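You operate a simulated robot arm through the tools that you are given. There is no shell and no other tool. Be economical: measure what you need, move in short steps, check, and stop when the job is done.

Carry out the task below with a simulated robot arm. There is one attempt and no reset: what you move stays moved.

TASK
Slide the cream and teal tins toward the wall and close them.
Fine: each lid on the tin of its colour; both end off the rubber mat.
Where things are to end (x, y in the base frame): cream tin within 0.05 m of [0.19, -0.2]; teal tin within 0.05 m of [0.32, -0.33].

It is judged by the outcome, as a careful person would: the job done as asked, and still so three seconds after it is handed in. It fails if anything else is knocked over, pushed out of place, dropped, spilled or broken. Lids that push on must go on centred and level and be pressed home; caps that screw on are set level and turned clockwise until they are tight.

THE ROBOT
A 7-joint arm with a two-finger parallel gripper, fixed in place. Base frame: the origin is at the foot of the arm, x ahead of it, y to its left, z up; the work surface is at about z = 0.003. Units: m, degrees, N and s.
With the tool pointing down near the work surface it reaches from about 0.24 to 0.62 m from the base axis. Its first joint turns from -66.0 to 66.0 degrees. Payload 2.6 kg.
The tool frame sits at the grasp point between the pads (the TCP): z along the fingers, y along the line on which they close. The tips reach 0.03 m beyond it. The gripper opens to 0.094 m. The fingers are 0.028 m wide and 0.01 m thick; the gripper's body (0.05 by 0.096 m) begins 0.055 m behind the TCP.
Orientation is that of the tool frame in the base frame, as a unit quaternion [x, y, z, w]. With the fingers straight down and closing along the base's y, the tool's x points along the base's -x, its y along +y and its z along -z.

THE INTERFACE
- The arm moves only by the tool step_arm. Its argument "commands" is one flat list of numbers, 7 for each row, row after row: the shift along the tool's x, y, z in units of 30 mm (1.0 is 30 mm), then the turn, a rotation vector about the tool's x, y, z in units of 6 degrees (1.0 is 6 degrees), then the gripper command, from -1 (shut) to 1 (fully open), values between in proportion. In form: [tx, ty, tz, wx, wy, wz, jaw, tx, ty, tz, wx, wy, wz, jaw, ...]. A call has 1 to 20 rows; each row shifts and turns the commanded pose from where the row before left it, along the tool's axes as they then stand. A call with a number of a shift or a turn outside -1 to 1 is refused whole. Rows are played at 5 a second. More than 0.05 m and 8.6 degrees between two rows, or a gripper value outside its range, and nothing of the call is played. Where a pose cannot be reached the arm comes as near as it can. A force on the tool above 50 N (or 10 N above the force at the start of the call, whichever is more), or a blocked arm, ends the call early, and 0.2 s more pass. Each finger travels about 0.072 m/s and halts on what it meets, pressing with about 23 N; the grip force reading is that of the motor and also rises with nothing between the fingers. The clock runs only during rows and for 0.2 s after the last one: add rows that do not move to give the fingers time. It gives the time, the measured TCP pose, the force on the tool (base axes), the opening and the grip force at its end, in the units of the frame above (readings bear some noise), with the torque about the TCP (base axes, N m) and any sound that the robot's microphone picked up.
- Cameras (640 x 400 px; columns grow to the right, rows downward): "scene" is fixed at [0.0308, 0.4245, 0.5719]; the picture's right is [-0.82, -0.57, 0.00], its down [-0.28, 0.41, -0.87] and it looks along [0.49, -0.72, -0.49] (base axes); focal length 338 px, centre (320, 200). "wrist" rides on the gripper at [0.076, 0.014, -0.102] in the tool frame; the picture's right is [-0.18, 0.98, 0.00], its down [-0.75, -0.14, -0.64] and it looks along [-0.63, -0.12, 0.77] (tool axes); focal length 243 px, centre (320, 200). There is no depth. A picture from a camera that has moved, and an enlarged one, comes with that camera's place and axes in the base frame and with its lens.
- capture(camera): a new picture of that camera. It takes no simulated time.
- inspect(camera, box): a new picture of the part [left, top, right, bottom] of that camera's present view, enlarged. It takes no simulated time.
- job_done(): hands the job in; it is judged then, once.

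Work in short steps. Places have to be worked out from the pictures, the camera data and where the tool is seen: move nearer, look again, correct. Check each grasp and each placing, and mend what went wrong. You have 120 turns and 84 pictures in all, those below and enlarged ones among them. Open the gripper and draw the arm clear of the work before you hand the job in, unless the task says otherwise; then end with one line.

The tools are called after ">>>" as name(argument=value, ...) on one line, values as JSON. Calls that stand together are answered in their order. step_arm: Moves the arm, as the interface text tells. Its arguments: {"type":"object","properties":{"commands":{"type":"array"}},"required":["commands"]} The other tools are called the same way: capture (camera) takes a picture; inspect (camera, box) takes an enlarged picture of a part of a camera's view; job_done () hands the job in.

At the start:

```text
clock: 0.0
tool_pos: [0.4021, 0.0235, 0.3303]
tool_rot: [0.0, 1.0, 0.0, 0.0]
force: [-0.4, 0.1, 0.4]
moment: [0.0, 0.01, -0.01]
gripper_width: 0.0939
grasp_force: 0.0
```

scene: 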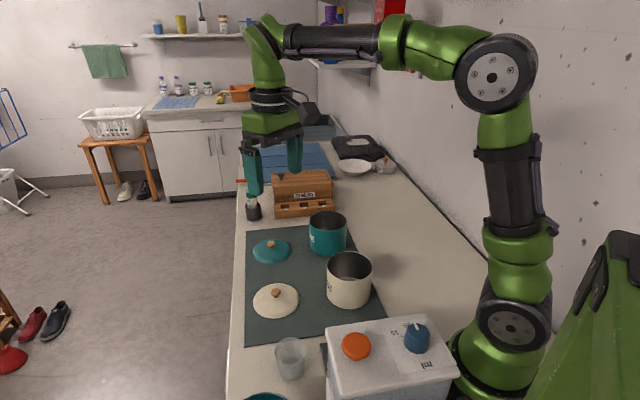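
wrist: 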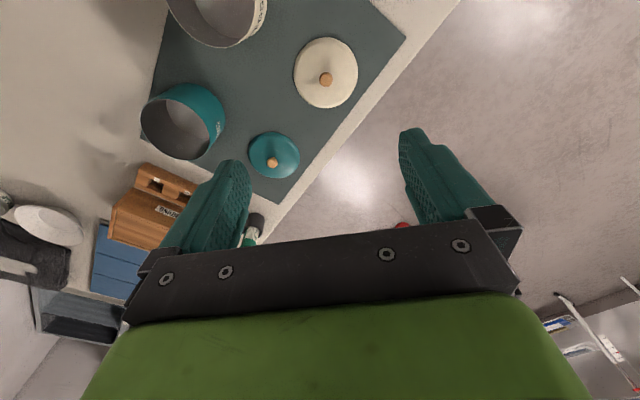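

I'll start with closer looks at the tins and lids to size them.

>>> inspect(camera="scene", box=[230, 200, 430, 325])

>>> inspect(camera="wrist", box=[120, 0, 420, 200])

```text
3.20 times, centred on (330, 262) of scene
camera zoom: at [0.0308, 0.4245, 0.5719], right [-0.82, -0.57, 0.0], down [-0.28, 0.41, -0.87], along [0.49, -0.72, -0.49], focal length 1080 px, centre (288, 0)
```

zoom: 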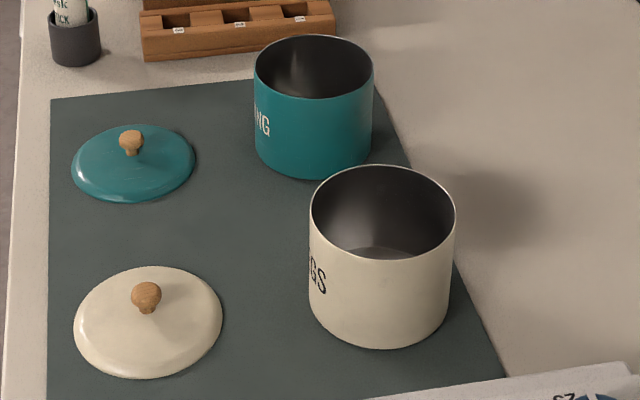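

```text
2.00 times, centred on (270, 100) of wrist
camera zoom: at [0.3269, 0.0376, 0.4335], right [0.18, 0.98, 0.0], down [0.75, -0.14, 0.64], along [0.63, -0.12, -0.77], focal length 485 px, centre (420, 400)
```

zoom: 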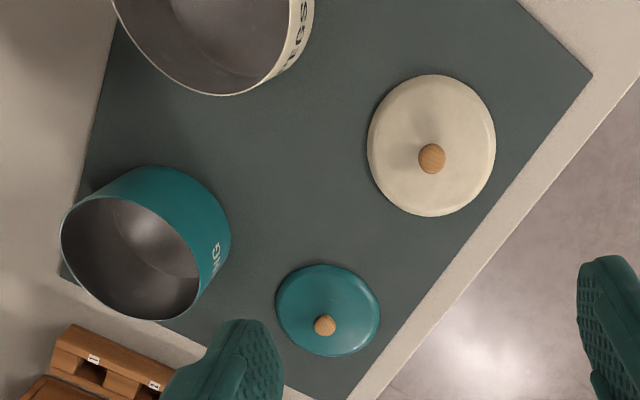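

Both tins look about 0.099 m across and 0.085 m tall, too wide to grip across, so I'll grip the rim wall instead. The cream tin is near (0.297,-0.082), the teal near (0.437,-0.210), and the knobs near (0.418,0.030) and (0.545,-0.097). I'll move above the cream tin's trailing wall and yaw 45°.

>>> step_arm(commands=[0.389, -0.392, 0.889, 0, 0, 0, 0, 0.389, -0.392, 0.889, 0, 0, 0, 0, 0.389, -0.392, 0.889, 0, 0, 0, 0, 0.389, -0.392, 0.889, 0, 0, 0, 0, 0.389, -0.392, 0.889, 0, 0, 0, 0, 0.389, -0.392, 0.889, 0, 0, 0, 0, 0, 0, 0, 0, 0, 0.9375, 0, 0, 0, 0, 0, 0, 0.9375, 0, 0, 0, 0, 0, 0, 0.9375, 0, 0, 0, 0, 0, 0, 0.9375, 0, 0, 0, 0, 0, 0, 0.9375, 0, 0, 0, 0, 0, 0, 0.9375, 0, 0, 0, 0, 0, 0, 0.9375, 0, 0, 0, 0, 0, 0, 0.9375, 0, 0, 0, 0, 0, 0, 0, 0])

>>> capture(camera="wrist")

>>> capture(camera="scene")

```text
clock: 3.2
tool_pos: [0.3318, -0.0484, 0.1698]
tool_rot: [0.384, 0.923, 0.0, 0.001]
force: [0.1, -0.5, 0.0]
moment: [0.01, -0.02, -0.01]
gripper_width: 0.0469
grasp_force: 0.1
```

```text
79 pictures are left
camera wrist: at [0.2891, 0.0164, 0.2736], right [0.83, 0.56, 0.0], down [0.43, -0.63, 0.64], along [0.36, -0.53, -0.77], focal length 243 px, centre (320, 200)
```

wrist: 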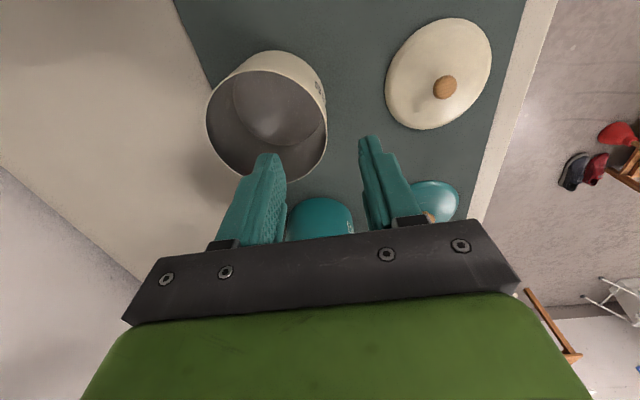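

```text
78 pictures are left
```

scene: 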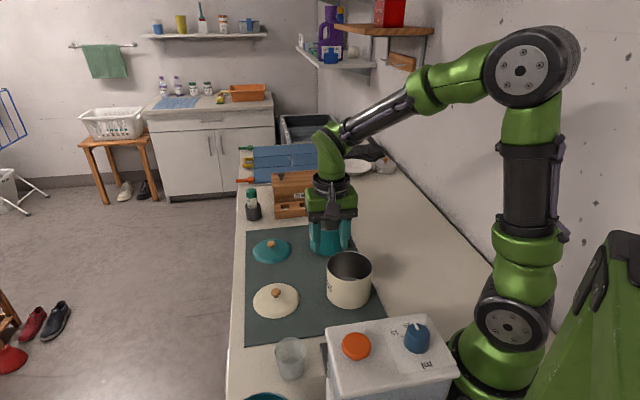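

The wrist view shows the cream rim's trailing edge near (0.331,-0.042), between the fingers. I'll shift slightly and descend so one finger is inside, then look.

>>> step_arm(commands=[0.16, 0.1, 0.6, 0, 0, 0, 0, 0, 0, 0.6, 0, 0, 0, 0, 0, 0, 0.5, 0, 0, 0, 0, 0, 0, 0.5, 0, 0, 0, 0, 0, 0, 0, 0, 0, 0, 0])

>>> capture(camera="wrist")

>>> inspect(camera="scene", box=[230, 200, 430, 325])

```text
clock: 4.4
tool_pos: [0.3321, -0.0434, 0.1049]
tool_rot: [0.383, 0.924, 0.0, 0.0]
force: [1.1, -0.3, 0.3]
moment: [-0.01, -0.02, 0.02]
gripper_width: 0.0472
grasp_force: 0.1
```

```text
77 pictures are left
camera wrist: at [0.2875, 0.0212, 0.2072], right [0.82, 0.57, 0.0], down [0.43, -0.63, 0.64], along [0.36, -0.53, -0.77], focal length 243 px, centre (320, 200)
```

wrist: 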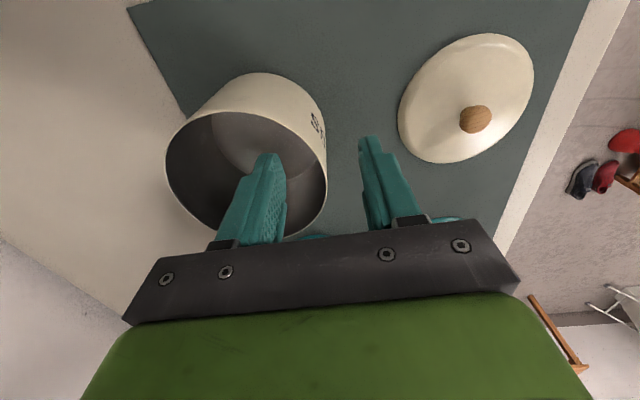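

```text
3.20 times, centred on (330, 262) of scene
camera zoom: at [0.0308, 0.4245, 0.5719], right [-0.82, -0.57, 0.0], down [-0.28, 0.41, -0.87], along [0.49, -0.72, -0.49], focal length 1080 px, centre (288, 0)
```

zoom: 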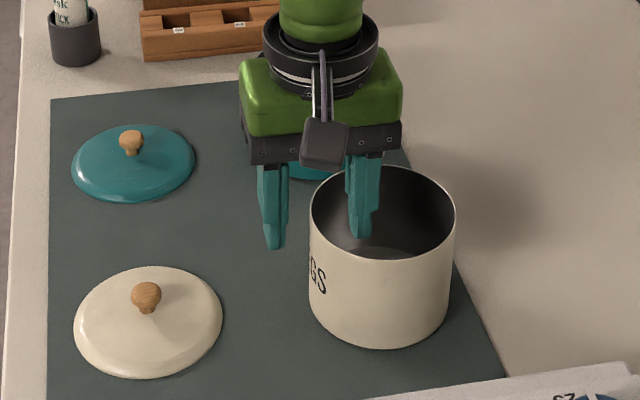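

The fingers straddle the wall. I'll lower 30 mm and close.

>>> step_arm(commands=[0, 0, 0.5, 0, 0, 0, 0, 0, 0, 0.5, 0, 0, 0, 0, 0, 0, 0, 0, 0, 0, -1, 0, 0, 0, 0, 0, 0, -1, 0, 0, 0, 0, 0, 0, -1, 0, 0, 0, 0, 0, 0, -1])

>>> capture(camera="wrist")

```text
clock: 5.8
tool_pos: [0.3311, -0.0421, 0.0736]
tool_rot: [0.383, 0.924, 0.0, 0.0]
force: [-0.5, -0.2, 0.0]
moment: [0.03, -0.02, 0.01]
gripper_width: 0.0073
grasp_force: 23.1
```

```text
75 pictures are left
camera wrist: at [0.288, 0.0214, 0.1764], right [0.82, 0.57, 0.0], down [0.43, -0.63, 0.64], along [0.36, -0.53, -0.77], focal length 243 px, centre (320, 200)
```

wrist: 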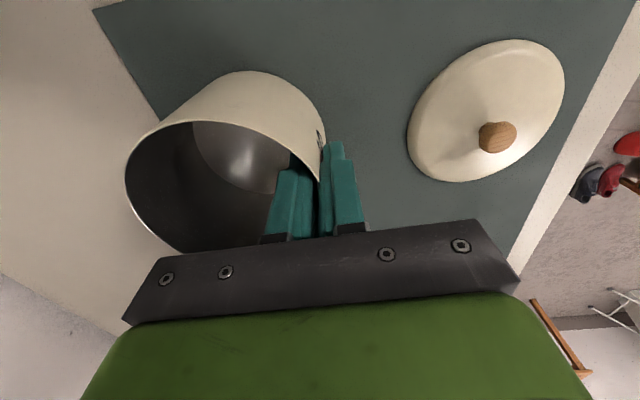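

Gripped at 7 mm (curved wall). I'll drag toward the target, about half way first.

>>> step_arm(commands=[-0.04, -0.5, 0, 0, 0, 0, -1, -0.04, -0.5, 0, 0, 0, 0, -1, -0.04, -0.5, 0, 0, 0, 0, -1, -0.04, -0.5, 0, 0, 0, 0, -1, -0.04, -0.5, 0, 0, 0, 0, -1])

>>> capture(camera="scene")

```text
clock: 7.0
tool_pos: [0.2821, -0.1013, 0.074]
tool_rot: [0.383, 0.924, 0.0, 0.0]
force: [0.5, 0.3, 0.5]
moment: [0.09, -0.08, 0.02]
gripper_width: 0.0075
grasp_force: 22.8
```

```text
74 pictures are left
```

scene: 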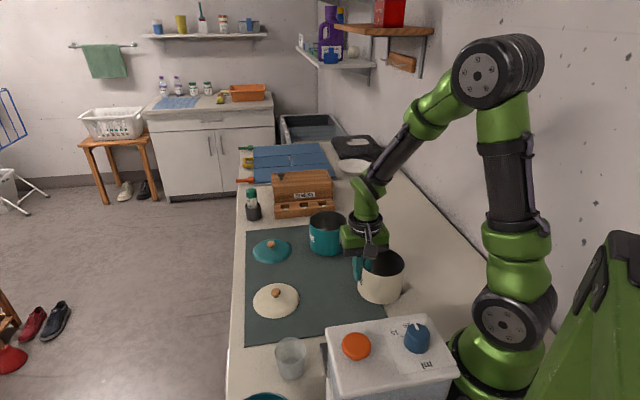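

The tin follows upright. I'll finish the slide, about 87 mm more, checking toward the end.

>>> step_arm(commands=[-0.03, -0.5, 0, 0, 0, 0, -1, -0.03, -0.5, 0, 0, 0, 0, -1, -0.03, -0.5, 0, 0, 0, 0, -1, -0.03, -0.5, 0, 0, 0, 0, -1, -0.03, -0.45, 0, 0, 0, 0, -1, -0.03, -0.45, 0, 0, 0, 0, -1, 0, 0, 0, 0, 0, 0, -1])

>>> capture(camera="scene")

>>> capture(camera="wrist")

```text
clock: 8.6
tool_pos: [0.2256, -0.1665, 0.074]
tool_rot: [0.383, 0.924, 0.0, 0.0]
force: [-0.2, -0.5, 0.7]
moment: [0.05, -0.07, 0.0]
gripper_width: 0.0073
grasp_force: 23.1
```

```text
73 pictures are left
```

scene: 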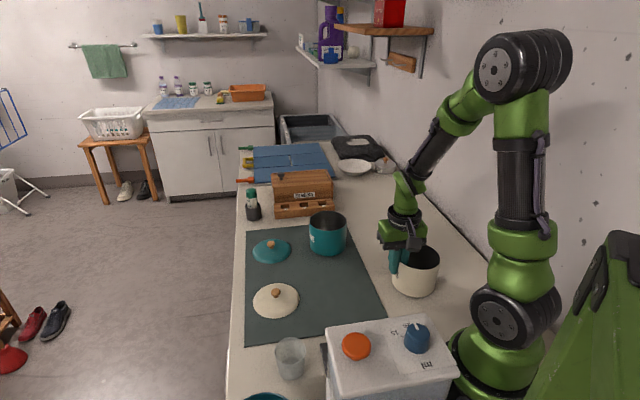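

```text
72 pictures are left
camera wrist: at [0.182, -0.1017, 0.178], right [0.82, 0.57, 0.0], down [0.43, -0.63, 0.64], along [0.36, -0.53, -0.77], focal length 243 px, centre (320, 200)
```

wrist: 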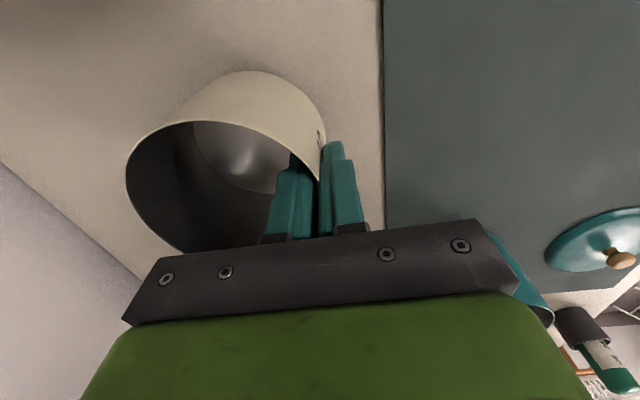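

The cream tin is off the mat, standing near (0.19,-0.20). I'll settle it 2 mm, release, lift and move above the teal tin's trailing wall near (0.471,-0.176).

>>> step_arm(commands=[0, 0, 0.08, 0, 0, 0, -1, 0, 0, 0, 0, 0, 0, 0, 0, 0, 0, 0, 0, 0, 0, 0, 0, 0, 0, 0, 0, 0, 0, 0, -0.75, 0, 0, 0, 0, 0, 0, -0.75, 0, 0, 0, 0, 0, 0, -0.75, 0, 0, 0, 0, 0, 0, -0.75, 0, 0, 0, 0, -0.75, 0.694, 0, 0, 0, 0, 0, -0.75, 0.694, 0, 0, 0, 0, 0, -0.75, 0.694, 0, 0, 0, 0, 0, -0.75, 0.694, 0, 0, 0, 0, 0, -0.75, 0.694, 0, 0, 0, 0, 0, -0.75, 0.694, 0, 0, 0, 0, 0, -0.75, 0.694, 0, 0, 0, 0, 0, -0.75, 0.694, 0, 0, 0, 0, 0, 0, 0, 0, 0, 0, 0, 0])

>>> capture(camera="wrist")

>>> capture(camera="scene")

```text
clock: 12.2
tool_pos: [0.4696, -0.1734, 0.1623]
tool_rot: [0.382, 0.924, 0.0, -0.001]
force: [-0.2, 0.3, -0.4]
moment: [0.02, -0.01, -0.01]
gripper_width: 0.0472
grasp_force: 0.0
```

```text
71 pictures are left
camera wrist: at [0.427, -0.1094, 0.2653], right [0.82, 0.57, 0.0], down [0.43, -0.63, 0.64], along [0.36, -0.53, -0.77], focal length 243 px, centre (320, 200)
```

wrist: 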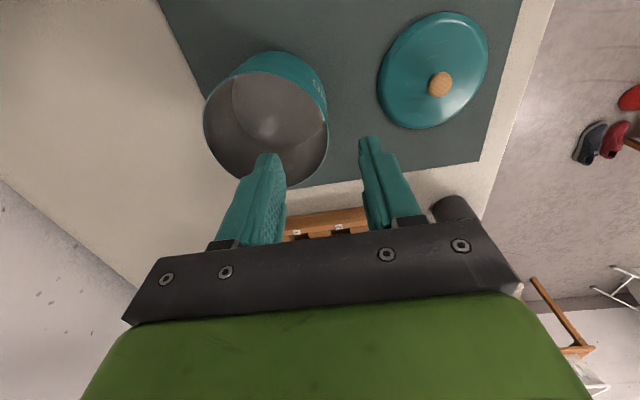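

```text
70 pictures are left
```

scene: 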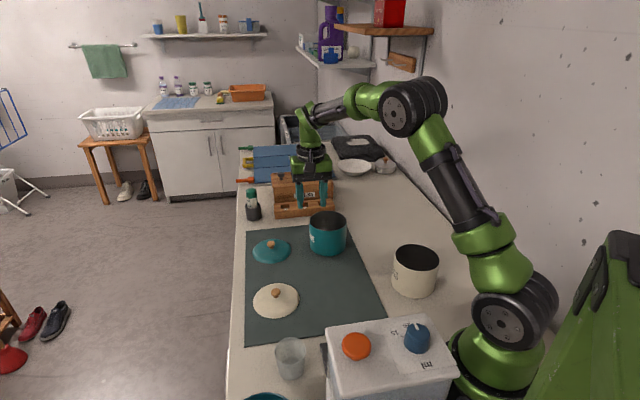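

The view matches the cream approach; I apply the same small shift, then descend and look before closing.

>>> step_arm(commands=[0.16, 0.05, 0.6, 0, 0, 0, 0, 0, 0, 0.6, 0, 0, 0, 0, 0, 0, 0.5, 0, 0, 0, 0, 0, 0, 0.3, 0, 0, 0, 0, 0, 0, 0, 0, 0, 0, 0])

>>> capture(camera="wrist")

```text
clock: 13.4
tool_pos: [0.4658, -0.1703, 0.1014]
tool_rot: [0.383, 0.924, -0.001, 0.001]
force: [0.0, -0.2, -0.4]
moment: [0.0, -0.01, 0.0]
gripper_width: 0.0469
grasp_force: 0.0
```

```text
69 pictures are left
camera wrist: at [0.4237, -0.1051, 0.2044], right [0.82, 0.57, 0.0], down [0.43, -0.63, 0.64], along [0.36, -0.53, -0.77], focal length 243 px, centre (320, 200)
```

wrist: 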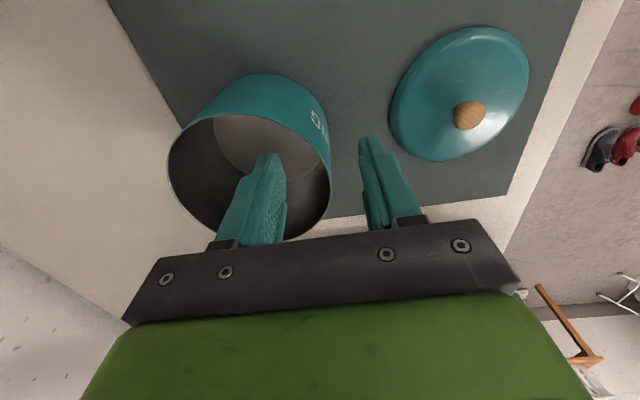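

Good straddle. I'll lower and grip.

>>> step_arm(commands=[0, 0, 0.45, 0, 0, 0, 0, 0, 0, 0.45, 0, 0, 0, 0, 0, 0, 0, 0, 0, 0, -1, 0, 0, 0, 0, 0, 0, -1, 0, 0, 0, 0, 0, 0, -1, 0, 0, 0, 0, 0, 0, -1])

>>> capture(camera="wrist")

```text
clock: 14.8
tool_pos: [0.4669, -0.1707, 0.0744]
tool_rot: [0.383, 0.924, 0.0, 0.0]
force: [-0.6, 0.9, 0.6]
moment: [0.15, 0.02, -0.06]
gripper_width: 0.0077
grasp_force: 22.7
```

```text
68 pictures are left
camera wrist: at [0.424, -0.1064, 0.1774], right [0.82, 0.57, 0.0], down [0.43, -0.63, 0.64], along [0.36, -0.53, -0.77], focal length 243 px, centre (320, 200)
```

wrist: 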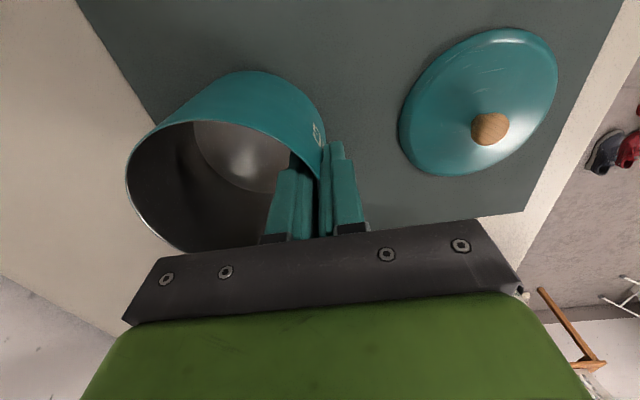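

Gripped. I'll slide the teal tin to its place along the same direction.

>>> step_arm(commands=[-0.024, -0.468, 0, 0, 0, 0, -1, -0.024, -0.468, 0, 0, 0, 0, -1, -0.024, -0.468, 0, 0, 0, 0, -1, -0.024, -0.468, 0, 0, 0, 0, -1, -0.024, -0.468, 0, 0, 0, 0, -1, -0.024, -0.468, 0, 0, 0, 0, -1, -0.024, -0.468, 0, 0, 0, 0, -1, -0.024, -0.468, 0, 0, 0, 0, -1, -0.024, -0.468, 0, 0, 0, 0, -1, -0.024, -0.468, 0, 0, 0, 0, -1, -0.024, -0.468, 0, 0, 0, 0, -1, -0.024, -0.468, 0, 0, 0, 0, -1, 0, 0, 0, 0, 0, 0, -1])

>>> capture(camera="scene")

>>> capture(camera="wrist")

```text
clock: 17.6
tool_pos: [0.3551, -0.2949, 0.0756]
tool_rot: [0.381, 0.924, 0.0, 0.0]
force: [-0.2, -0.6, -0.4]
moment: [0.09, -0.09, 0.0]
gripper_width: 0.0076
grasp_force: 23.2
```

```text
67 pictures are left
```

scene: 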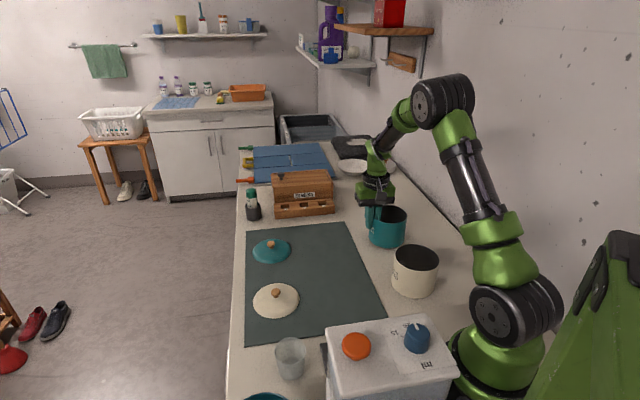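

```text
66 pictures are left
camera wrist: at [0.3112, -0.2304, 0.1786], right [0.82, 0.57, 0.0], down [0.43, -0.63, 0.64], along [0.36, -0.53, -0.77], focal length 243 px, centre (320, 200)
```

wrist: 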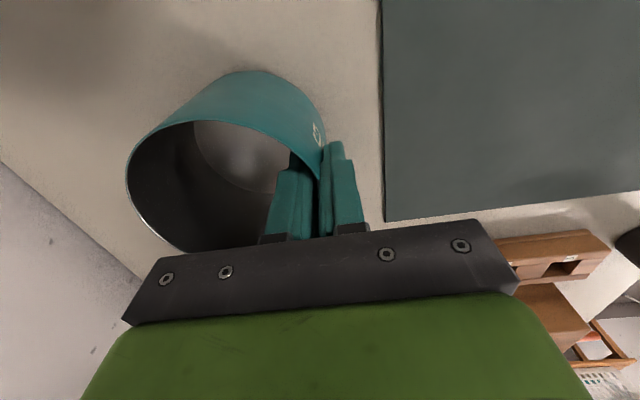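

Both tins are in place, off the mat. I'll settle and release the teal tin, then lift up to see it from above.

>>> step_arm(commands=[0, 0, 0.1, 0, 0, 0, -1, 0, 0, 0, 0, 0, 0, 0, 0, 0, 0, 0, 0, 0, 0, 0, 0, 0, 0, 0, 0, 0, 0, 0, -0.75, 0, 0, 0, 0, 0, 0, -0.75, 0, 0, 0, 0, 0, 0, -0.75, 0, 0, 0, 0, 0, 0, -0.75, 0, 0, 0, 0, 0, 0, -0.75, 0, 0, 0, 0, 0, 0, 0, 0, 0, 0, 0])

>>> inspect(camera="scene", box=[340, 190, 460, 310])

>>> capture(camera="wrist")

```text
clock: 19.8
tool_pos: [0.3547, -0.2945, 0.1844]
tool_rot: [0.383, 0.924, -0.001, 0.001]
force: [-0.7, 0.5, 0.5]
moment: [0.0, 0.0, -0.06]
gripper_width: 0.047
grasp_force: 0.0
```

```text
3.33 times, centred on (400, 250) of scene
camera zoom: at [0.0308, 0.4245, 0.5719], right [-0.82, -0.57, 0.0], down [-0.28, 0.41, -0.87], along [0.49, -0.72, -0.49], focal length 1125 px, centre (53, 33)
```

zoom: 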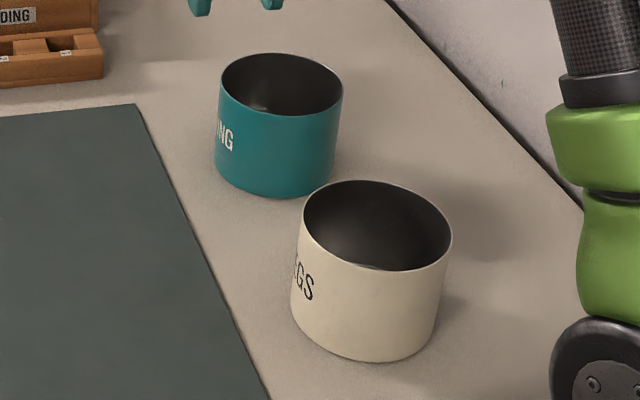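

```text
64 pictures are left
camera wrist: at [0.312, -0.2293, 0.2875], right [0.82, 0.57, 0.0], down [0.43, -0.63, 0.64], along [0.36, -0.53, -0.77], focal length 243 px, centre (320, 200)
```

wrist: 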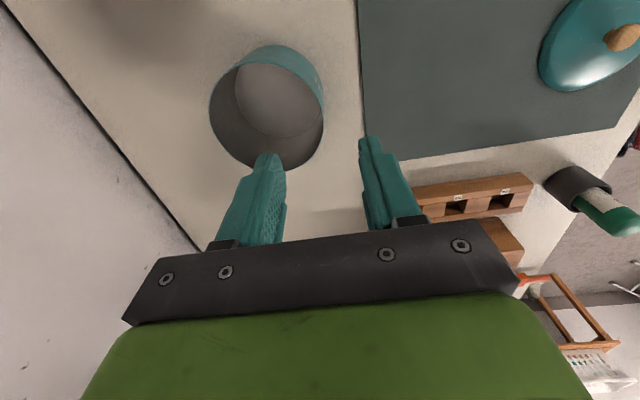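

I need accurate tin centres, so I'll zoom the wrist view on the teal tin.

>>> inspect(camera="wrist", box=[190, 30, 350, 190])

```text
2.50 times, centred on (270, 110) of wrist
camera zoom: at [0.312, -0.2293, 0.2875], right [0.82, 0.57, 0.0], down [0.43, -0.63, 0.64], along [0.36, -0.53, -0.77], focal length 606 px, centre (445, 425)
```

zoom: 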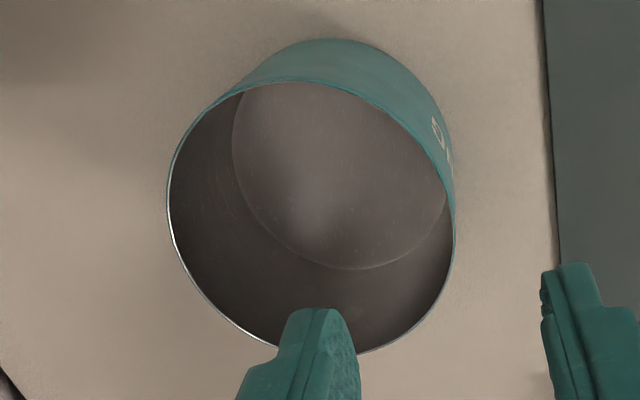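

The rim fit gives a teal tin centre of (0.323,-0.326) and R≈0.049, agreeing with the grip pose. By the same offset the cream tin is at ≈(0.194,-0.198). Next I go above the teal lid's knob.

>>> step_arm(commands=[0.0136, 0.7023, 0, 0, 0, 0, 0, 0.0136, 0.7023, 0, 0, 0, 0, 0, 0.0136, 0.7023, 0, 0, 0, 0, 0, 0.0136, 0.7023, 0, 0, 0, 0, 0, 0.0136, 0.7023, 0, 0, 0, 0, 0, 0.0136, 0.7023, 0, 0, 0, 0, 0, 0.0136, 0.7023, 0, 0, 0, 0, 0, 0.0136, 0.7023, 0, 0, 0, 0, 0, 0.0136, 0.7023, 0, 0, 0, 0, 0, 0.0136, 0.7023, 0, 0, 0, 0, 0, 0.0136, 0.7023, 0, 0, 0, 0, 0, 0.0136, 0.7023, 0, 0, 0, 0, 0, 0.0136, 0.7023, 0, 0, 0, 0, 0, 0, 0, 0.5, 0, 0, 0, 0, 0, 0, 0.5, 0, 0, 0, 0, 0, 0, 0, 0, 0, 0, 0])

>>> capture(camera="wrist")

>>> inspect(camera="scene", box=[230, 200, 330, 280])

```text
clock: 23.2
tool_pos: [0.5441, -0.0973, 0.1545]
tool_rot: [0.382, 0.924, 0.0, 0.0]
force: [0.1, 0.8, -0.7]
moment: [0.0, 0.03, 0.01]
gripper_width: 0.047
grasp_force: 0.1
```

```text
62 pictures are left
camera wrist: at [0.5002, -0.0326, 0.2571], right [0.82, 0.57, 0.0], down [0.43, -0.63, 0.64], along [0.36, -0.53, -0.77], focal length 243 px, centre (320, 200)
```

wrist: 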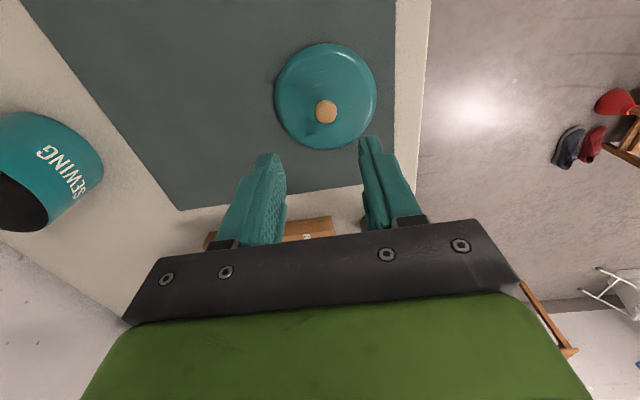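

```text
5.00 times, centred on (280, 240) of scene
camera zoom: at [0.0308, 0.4245, 0.5719], right [-0.82, -0.57, 0.0], down [-0.28, 0.41, -0.87], along [0.49, -0.72, -0.49], focal length 1688 px, centre (520, 0)
```

zoom: 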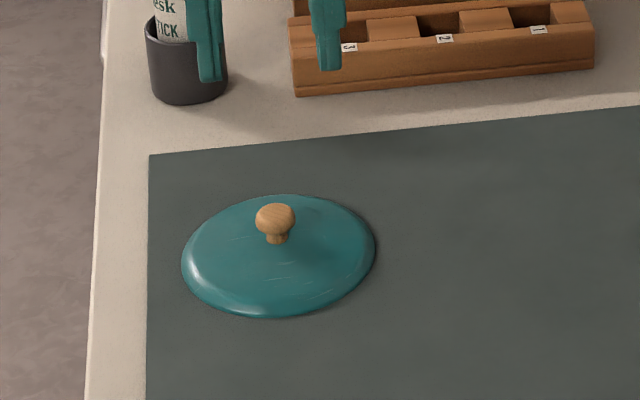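

Both cameras place the teal knob at ≈(0.550,-0.0965). I'll correct and descend to z≈0.078, then check.

>>> step_arm(commands=[-0.118, 0.165, 0.65, 0, 0, 0, 0, 0, 0, 0.65, 0, 0, 0, 0, 0, 0, 0.65, 0, 0, 0, 0, 0, 0, 0.6, 0, 0, 0, 0, 0, 0, 0, 0, 0, 0, 0])

>>> capture(camera="wrist")

>>> inspect(camera="scene", box=[230, 200, 330, 280])

```text
clock: 24.4
tool_pos: [0.5503, -0.0974, 0.0777]
tool_rot: [0.383, 0.924, 0.0, 0.0]
force: [0.2, 0.4, 0.7]
moment: [-0.02, 0.03, 0.0]
gripper_width: 0.0468
grasp_force: 0.0
```

```text
60 pictures are left
camera wrist: at [0.5074, -0.0325, 0.1808], right [0.82, 0.57, 0.0], down [0.43, -0.63, 0.64], along [0.36, -0.53, -0.77], focal length 243 px, centre (320, 200)
```

wrist: 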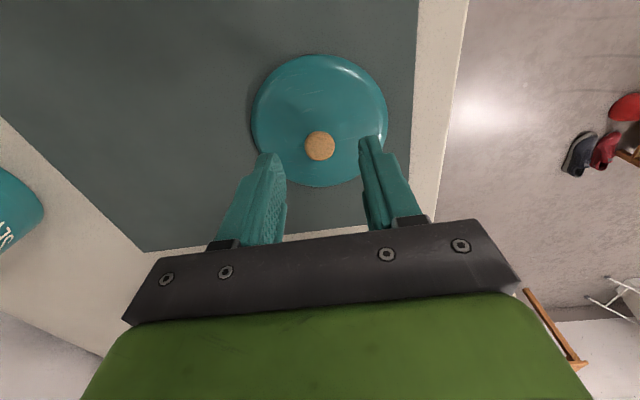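

```text
5.00 times, centred on (280, 240) of scene
camera zoom: at [0.0308, 0.4245, 0.5719], right [-0.82, -0.57, 0.0], down [-0.28, 0.41, -0.87], along [0.49, -0.72, -0.49], focal length 1688 px, centre (520, 0)
```

zoom: 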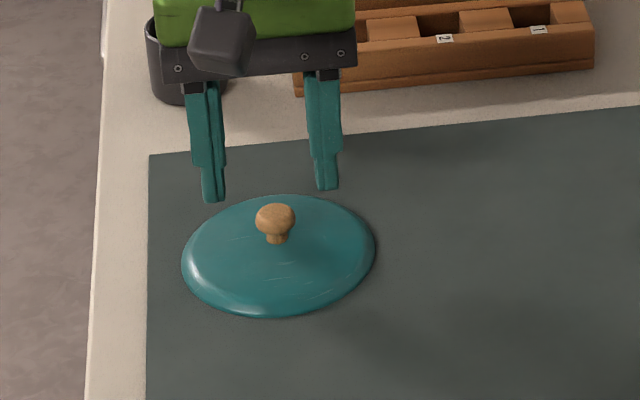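

The knob centre is (0.550,-0.096), spanning z≈0.016–0.041. I'll lower the TCP to 0.055 (tips at 0.025) and close.

>>> step_arm(commands=[0, 0.02, 0.4, 0, 0, 0, 0, 0, 0, 0.357, 0, 0, 0, 0, 0, 0, 0, 0, 0, 0, -0.5, 0, 0, 0, 0, 0, 0, -1, 0, 0, 0, 0, 0, 0, -1, 0, 0, 0, 0, 0, 0, -1])

>>> capture(camera="wrist")

>>> inspect(camera="scene", box=[230, 200, 330, 280])

```text
clock: 25.8
tool_pos: [0.5511, -0.0967, 0.0548]
tool_rot: [0.383, 0.924, 0.0, 0.0]
force: [-0.6, 0.2, 0.6]
moment: [0.02, 0.02, 0.01]
gripper_width: 0.0202
grasp_force: 23.5
```

```text
58 pictures are left
camera wrist: at [0.5078, -0.0322, 0.1584], right [0.82, 0.57, 0.0], down [0.43, -0.63, 0.64], along [0.36, -0.53, -0.77], focal length 243 px, centre (320, 200)
```

wrist: 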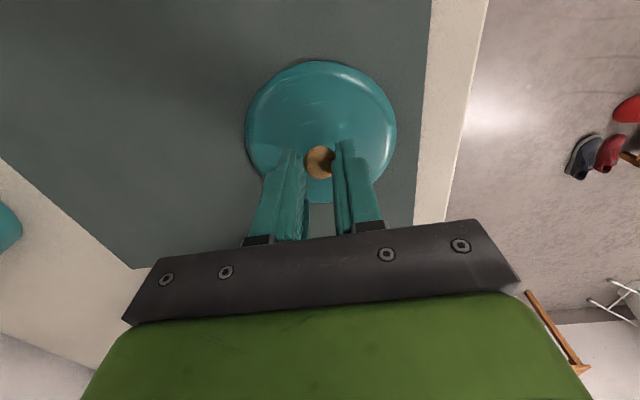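

```text
5.00 times, centred on (280, 240) of scene
camera zoom: at [0.0308, 0.4245, 0.5719], right [-0.82, -0.57, 0.0], down [-0.28, 0.41, -0.87], along [0.49, -0.72, -0.49], focal length 1688 px, centre (520, 0)
```

zoom: 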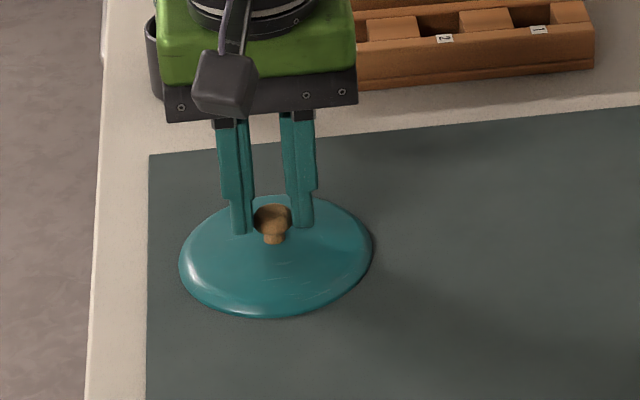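

Firm grip at 20 mm. I'll lift 60 mm and check the lid hangs level.

>>> step_arm(commands=[0, 0, -0.3, 0, 0, 0, -1, 0, 0, -0.5, 0, 0, 0, -1, 0, 0, -0.6, 0, 0, 0, -1, 0, 0, -0.6, 0, 0, 0, -1, 0, 0, 0, 0, 0, 0, -1])

>>> inspect(camera="scene", box=[220, 150, 340, 250])

>>> capture(camera="wrist")

```text
clock: 27.0
tool_pos: [0.5526, -0.0959, 0.1164]
tool_rot: [0.383, 0.924, 0.0, 0.0]
force: [-0.1, 0.3, 0.3]
moment: [-0.02, -0.01, 0.02]
gripper_width: 0.0199
grasp_force: 22.8
```

```text
4.00 times, centred on (280, 200) of scene
camera zoom: at [0.0308, 0.4245, 0.5719], right [-0.82, -0.57, 0.0], down [-0.28, 0.41, -0.87], along [0.49, -0.72, -0.49], focal length 1350 px, centre (480, 200)
```

zoom: 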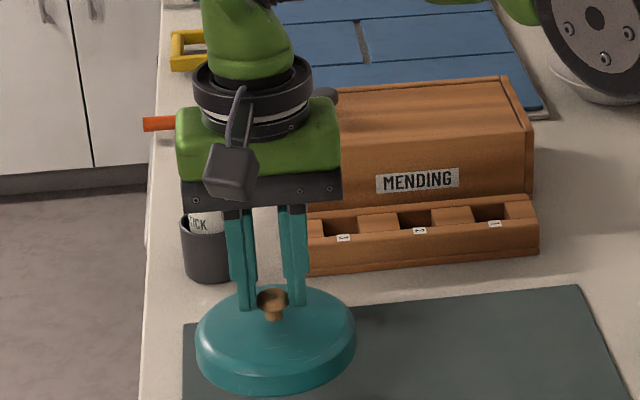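

```text
55 pictures are left
camera wrist: at [0.5091, -0.031, 0.2188], right [0.82, 0.57, 0.0], down [0.43, -0.63, 0.64], along [0.36, -0.53, -0.77], focal length 243 px, centre (320, 200)
```

wrist: 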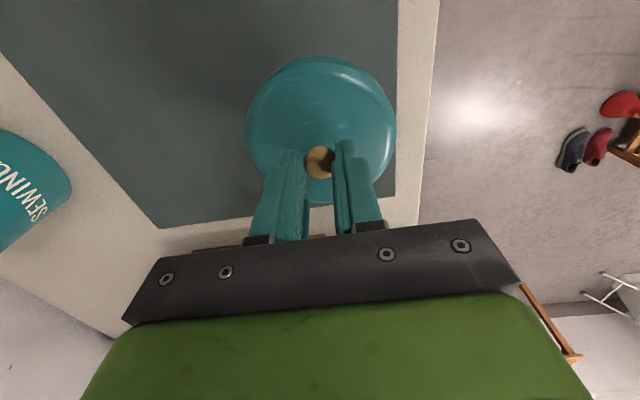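

The lid hangs level. I'll raise it and carry it above the teal tin, TCP target (0.324,-0.327).

>>> step_arm(commands=[0, 0, -0.7, 0, 0, 0, -1, 0, 0, -0.7, 0, 0, 0, -1, 0, 0, -0.5, 0, 0, 0, -1, -0.004, -0.677, 0, 0, 0, 0, -1, -0.004, -0.677, 0, 0, 0, 0, -1, -0.004, -0.677, 0, 0, 0, 0, -1, -0.004, -0.677, 0, 0, 0, 0, -1, -0.004, -0.677, 0, 0, 0, 0, -1, -0.004, -0.677, 0, 0, 0, 0, -1, -0.004, -0.677, 0, 0, 0, 0, -1, -0.004, -0.677, 0, 0, 0, 0, -1, -0.004, -0.677, 0, 0, 0, 0, -1, -0.004, -0.677, 0, 0, 0, 0, -1, -0.004, -0.677, 0, 0, 0, 0, -1, -0.004, -0.677, 0, 0, 0, 0, -1, -0.004, -0.677, 0, 0, 0, 0, -1, -0.004, -0.677, 0, 0, 0, 0, -1, -0.004, -0.677, 0, 0, 0, 0, -1, -0.004, -0.677, 0, 0, 0, 0, -1, 0, 0, 0, 0, 0, 0, -1])

>>> inspect(camera="scene", box=[330, 150, 450, 250])

>>> capture(camera="wrist")

```text
clock: 31.2
tool_pos: [0.3239, -0.3268, 0.1714]
tool_rot: [0.383, 0.924, 0.0, 0.0]
force: [0.6, -0.6, -0.8]
moment: [0.0, -0.02, -0.03]
gripper_width: 0.0198
grasp_force: 22.9
```

```text
4.00 times, centred on (390, 200) of scene
camera zoom: at [0.0308, 0.4245, 0.5719], right [-0.82, -0.57, 0.0], down [-0.28, 0.41, -0.87], along [0.49, -0.72, -0.49], focal length 1350 px, centre (40, 200)
```

zoom: 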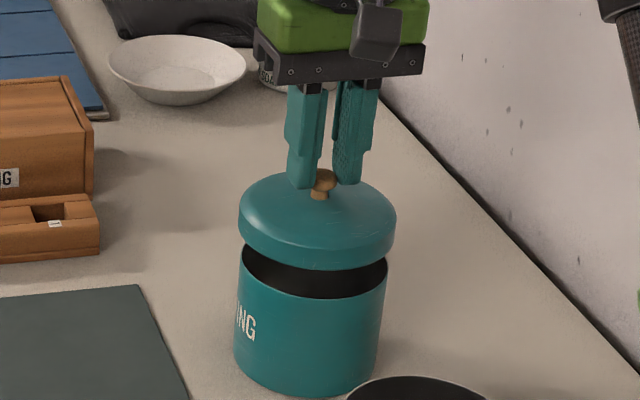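

```text
53 pictures are left
camera wrist: at [0.2797, -0.2625, 0.2743], right [0.82, 0.57, 0.0], down [0.43, -0.63, 0.64], along [0.36, -0.53, -0.77], focal length 243 px, centre (320, 200)
```

wrist: 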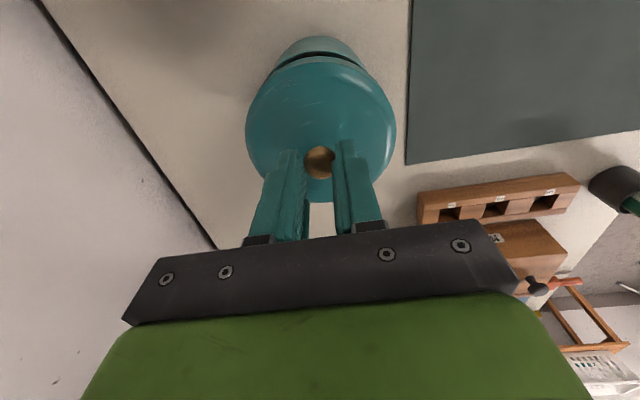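

The lid is a skirted cap, roughly aligned over the tin. I'll lower to just above the rim and measure alignment at close range.

>>> step_arm(commands=[0, 0, 0.5, 0, 0, 0, -1, 0, 0, 0.45, 0, 0, 0, -1, 0, 0, 0, 0, 0, 0, -1])

>>> inspect(camera="scene", box=[353, 190, 417, 230])

>>> inspect(camera="wrist", box=[230, 30, 410, 210])

```text
clock: 32.0
tool_pos: [0.3239, -0.327, 0.1441]
tool_rot: [0.383, 0.924, 0.0, 0.0]
force: [0.3, -0.4, -0.6]
moment: [-0.01, -0.01, -0.02]
gripper_width: 0.0199
grasp_force: 23.3
```

```text
10.00 times, centred on (385, 210) of scene
camera zoom: at [0.0308, 0.4245, 0.5719], right [-0.82, -0.57, 0.0], down [-0.28, 0.41, -0.87], along [0.49, -0.72, -0.49], focal length 3375 px, centre (-330, 100)
```

zoom: 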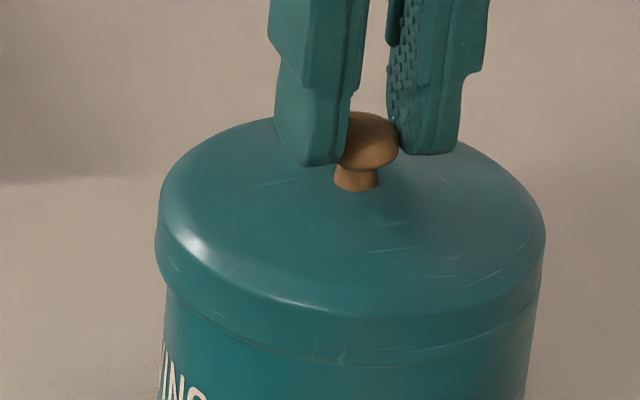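

```text
2.22 times, centred on (320, 120) of wrist
camera zoom: at [0.2801, -0.2619, 0.2462], right [0.82, 0.57, 0.0], down [0.43, -0.63, 0.64], along [0.36, -0.53, -0.77], focal length 539 px, centre (320, 378)
```

zoom: 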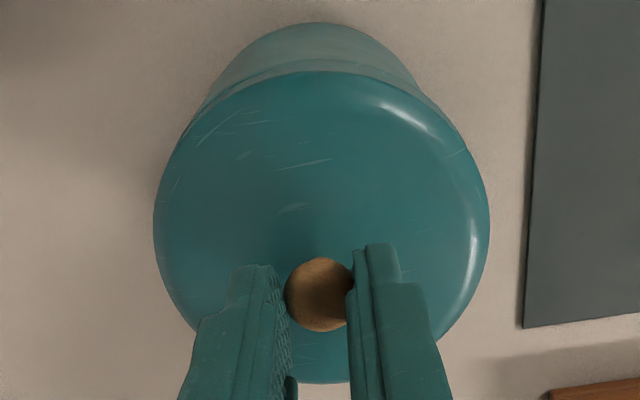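

Alignment: the lid sits about 1.4 mm to the trailing side per the scene view, and it's within ~0.5 mm in depth. I'll nudge it and lower gently.

>>> step_arm(commands=[0, -0.045, 0, 0, 0, 0, -1, 0, 0, 0.15, 0, 0, 0, -1, 0, 0, 0.15, 0, 0, 0, -1, 0, 0, 0, 0, 0, 0, -1])

>>> inspect(camera="scene", box=[353, 190, 417, 230])

```text
clock: 33.0
tool_pos: [0.3224, -0.327, 0.135]
tool_rot: [0.383, 0.924, 0.001, 0.0]
force: [0.2, -0.7, -0.1]
moment: [0.01, 0.0, 0.03]
gripper_width: 0.0199
grasp_force: 23.0
```

```text
10.00 times, centred on (385, 210) of scene
camera zoom: at [0.0308, 0.4245, 0.5719], right [-0.82, -0.57, 0.0], down [-0.28, 0.41, -0.87], along [0.49, -0.72, -0.49], focal length 3375 px, centre (-330, 100)
```

zoom: 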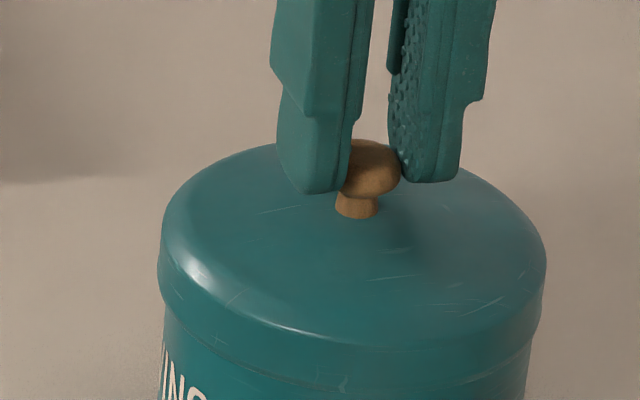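

No contact force yet; I'll continue down in small steps.

>>> step_arm(commands=[0, 0, 0.1, 0, 0, 0, -1, 0, 0, 0.1, 0, 0, 0, -1, 0, 0, 0, 0, 0, 0, -1])

>>> inspect(camera="scene", box=[353, 195, 417, 235])

```text
clock: 33.8
tool_pos: [0.3236, -0.3281, 0.1306]
tool_rot: [0.382, 0.924, -0.001, 0.003]
force: [2.1, -0.7, 28.8]
moment: [-0.11, -0.15, 0.0]
gripper_width: 0.0202
grasp_force: 22.5
heard: snap
```

```text
10.00 times, centred on (385, 215) of scene
camera zoom: at [0.0306, 0.4246, 0.5718], right [-0.82, -0.57, 0.0], down [-0.28, 0.41, -0.87], along [0.49, -0.72, -0.49], focal length 3375 px, centre (-330, 50)
```

zoom: 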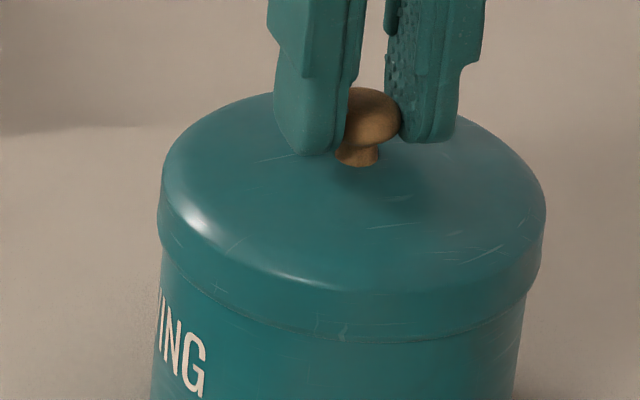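

A snap was heard at 29 N. I'll press a touch more to make sure it's home, then release and raise to inspect.

>>> step_arm(commands=[0, 0, 0.07, 0, 0, 0, -1, 0, 0, 0, 0, 0, 0, -1])

```text
clock: 34.4
tool_pos: [0.3223, -0.3284, 0.1287]
tool_rot: [0.382, 0.924, -0.001, 0.003]
force: [4.4, -2.9, 27.1]
moment: [-0.15, -0.16, -0.01]
gripper_width: 0.0197
grasp_force: 23.0
```

>>> step_arm(commands=[0, 0, -0.07, 0, 0, 0, -1, 0, 0, 0, 0, 0, 0, 0, 0, 0, 0, 0, 0, 0, 0, 0, 0, -0.5, 0, 0, 0, 0, 0, 0, -0.7, 0, 0, 0, 0, 0, 0, -0.7, 0, 0, 0, 0, 0, 0, 0, 0, 0, 0, 0])

>>> inspect(camera="scene", box=[345, 190, 425, 240])

>>> inspect(camera="wrist", box=[230, 30, 410, 210])

```text
clock: 36.0
tool_pos: [0.3213, -0.3281, 0.1849]
tool_rot: [0.383, 0.924, 0.0, 0.0]
force: [-0.6, 0.0, 0.6]
moment: [0.01, 0.0, 0.04]
gripper_width: 0.0471
grasp_force: 0.1
```

```text
8.00 times, centred on (385, 215) of scene
camera zoom: at [0.0308, 0.4245, 0.5719], right [-0.82, -0.57, 0.0], down [-0.28, 0.41, -0.87], along [0.49, -0.72, -0.49], focal length 2700 px, centre (-200, 80)
```

zoom: 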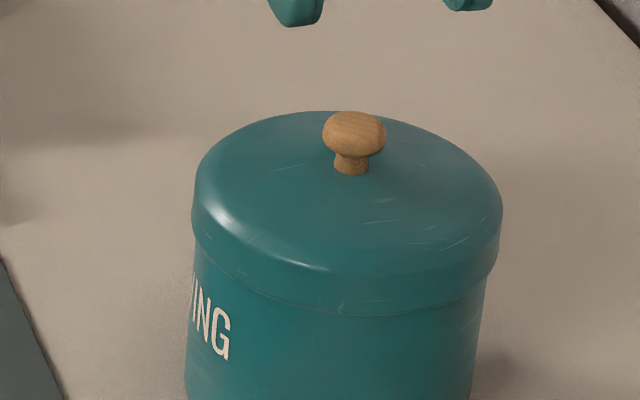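

```text
2.22 times, centred on (320, 120) of wrist
camera zoom: at [0.2772, -0.2629, 0.2881], right [0.82, 0.57, 0.0], down [0.43, -0.63, 0.64], along [0.36, -0.53, -0.77], focal length 539 px, centre (320, 378)
```

zoom: 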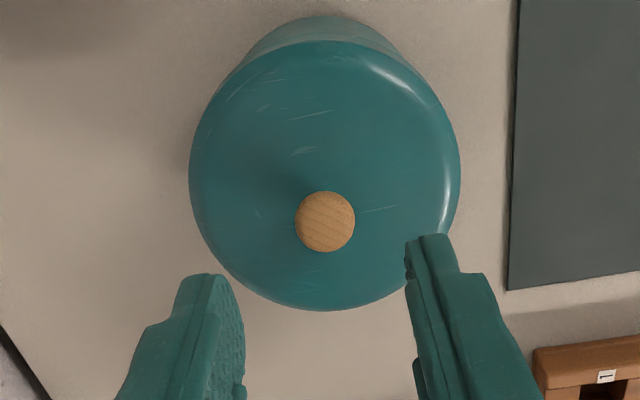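

The lid looks centred and level. To be sure it's pressed home, I'll close the fingers and press straight down on the knob.

>>> step_arm(commands=[-0.02, 0.078, 0, 0, 0, 0, -1, 0, 0, 0, 0, 0, 0, -1, 0, 0, 0.3, 0, 0, 0, -1, 0, 0, 0.3, 0, 0, 0, -1, 0, 0, 0.3, 0, 0, 0, -1, 0, 0, 0.2, 0, 0, 0, -1, 0, 0, 0.07, 0, 0, 0, -1, 0, 0, 0.07, 0, 0, 0, -1, 0, 0, 0, 0, 0, 0, -1])

>>> inspect(camera="scene", box=[345, 190, 425, 240])

```text
clock: 38.0
tool_pos: [0.3224, -0.3271, 0.1479]
tool_rot: [0.383, 0.924, 0.0, 0.0]
force: [0.0, 0.3, 0.3]
moment: [-0.02, 0.01, 0.0]
gripper_width: 0.0002
grasp_force: 23.1
```

```text
8.00 times, centred on (385, 215) of scene
camera zoom: at [0.0308, 0.4245, 0.5719], right [-0.82, -0.57, 0.0], down [-0.28, 0.41, -0.87], along [0.49, -0.72, -0.49], focal length 2700 px, centre (-200, 80)
```

zoom: 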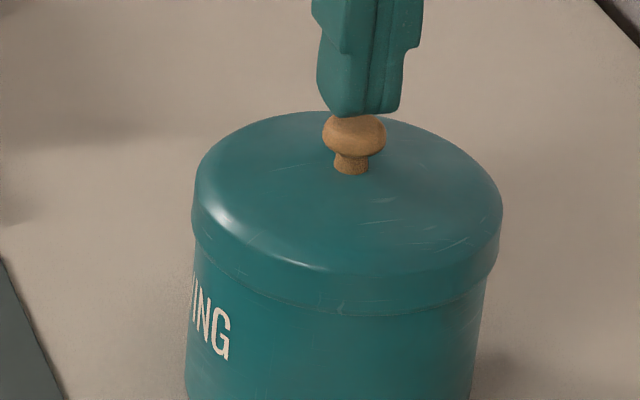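

>>> step_arm(commands=[0, 0, 0.06, 0, 0, 0, -1, 0, 0, 0.06, 0, 0, 0, -1, 0, 0, 0.05, 0, 0, 0, -1])

```text
clock: 38.8
tool_pos: [0.3244, -0.3267, 0.1424]
tool_rot: [0.383, 0.924, 0.0, 0.0]
force: [0.3, 1.0, -0.7]
moment: [0.01, 0.01, 0.06]
gripper_width: 0.0
grasp_force: 22.7
```

>>> step_arm(commands=[0, 0, 0.06, 0, 0, 0, -1, 0, 0, 0.06, 0, 0, 0, -1, 0, 0, 0, 0, 0, 0, -1])

>>> inspect(camera="scene", box=[345, 190, 425, 240])

```text
clock: 39.6
tool_pos: [0.3246, -0.3264, 0.1409]
tool_rot: [0.382, 0.924, 0.0, 0.002]
force: [-8.7, 7.6, 29.0]
moment: [0.14, 0.25, -0.05]
gripper_width: 0.0
grasp_force: 23.2
```

```text
8.00 times, centred on (385, 215) of scene
camera zoom: at [0.0306, 0.4246, 0.5718], right [-0.82, -0.57, 0.0], down [-0.28, 0.41, -0.87], along [0.49, -0.72, -0.49], focal length 2700 px, centre (-200, 80)
```

zoom: 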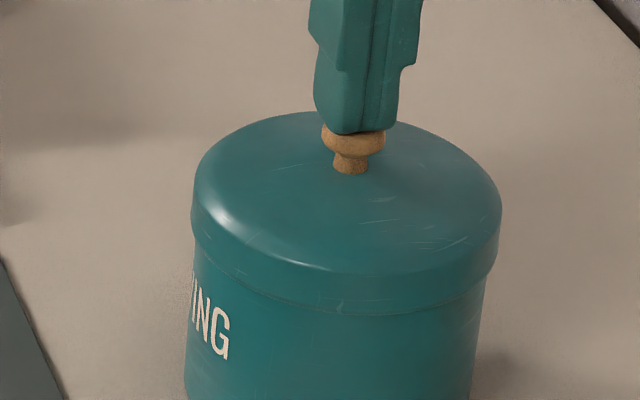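

Contact at tip z≈0.111 with the lid unmoving under 29 N, so the teal tin is closed with about 9 mm overlap. I'll lift off and move above the cream lid's knob at ≈(0.4225,0.0305).

>>> step_arm(commands=[0, 0, -0.5, 0, 0, 0, -1, 0, 0, -0.65, 0, 0, 0, -1, 0, 0, -0.65, 0, 0, 0, 0, 0.407, 0.715, 0, 0, 0, 0, 0, 0.407, 0.715, 0, 0, 0, 0, 0, 0.407, 0.715, 0, 0, 0, 0, 0, 0.407, 0.715, 0, 0, 0, 0, 0, 0.407, 0.715, 0, 0, 0, 0, 0, 0.407, 0.715, 0, 0, 0, 0, 0, 0.407, 0.715, 0, 0, 0, 0, 0, 0.407, 0.715, 0, 0, 0, 0, 0, 0.407, 0.715, 0, 0, 0, 0, 0, 0.407, 0.715, 0, 0, 0, 0, 0, 0.407, 0.715, 0, 0, 0, 0, 0, 0.407, 0.715, 0, 0, 0, 0, 0, 0.407, 0.715, 0, 0, 0, 0, 0, 0.407, 0.715, 0, 0, 0, 0, 0, 0.407, 0.715, 0, 0, 0, 0, 0, 0, 0, 0.5, 0, 0, 0, 0, 0, 0, 0.5, 0, 0, 0, 0])

>>> capture(camera="wrist")

>>> capture(camera="scene")

```text
clock: 43.8
tool_pos: [0.4211, 0.0301, 0.1628]
tool_rot: [0.383, 0.924, 0.0, 0.001]
force: [-0.3, 0.1, -0.8]
moment: [0.0, 0.0, 0.0]
gripper_width: 0.047
grasp_force: 0.2
```

```text
44 pictures are left
camera wrist: at [0.3779, 0.0946, 0.2657], right [0.83, 0.57, 0.0], down [0.43, -0.63, 0.64], along [0.36, -0.53, -0.77], focal length 243 px, centre (320, 200)
```

wrist: 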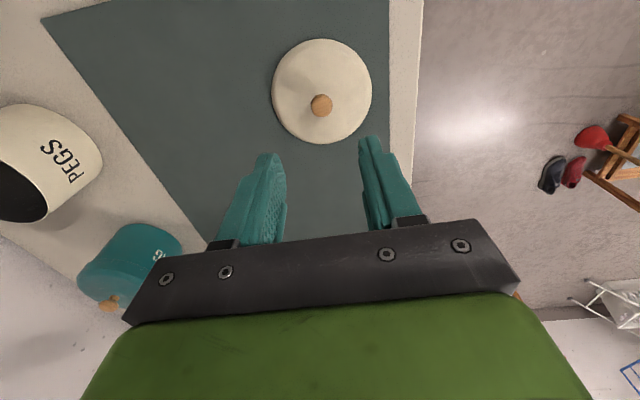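

```text
43 pictures are left
```

scene: 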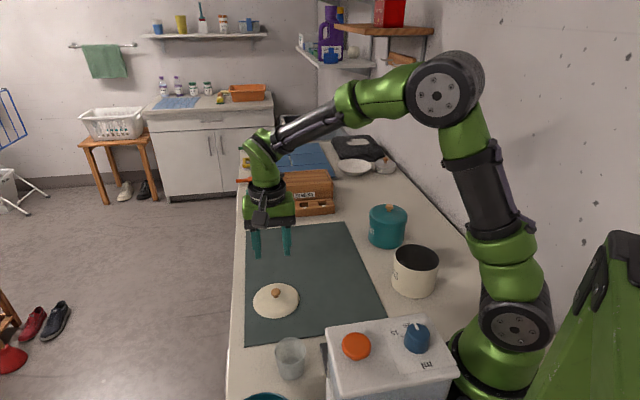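

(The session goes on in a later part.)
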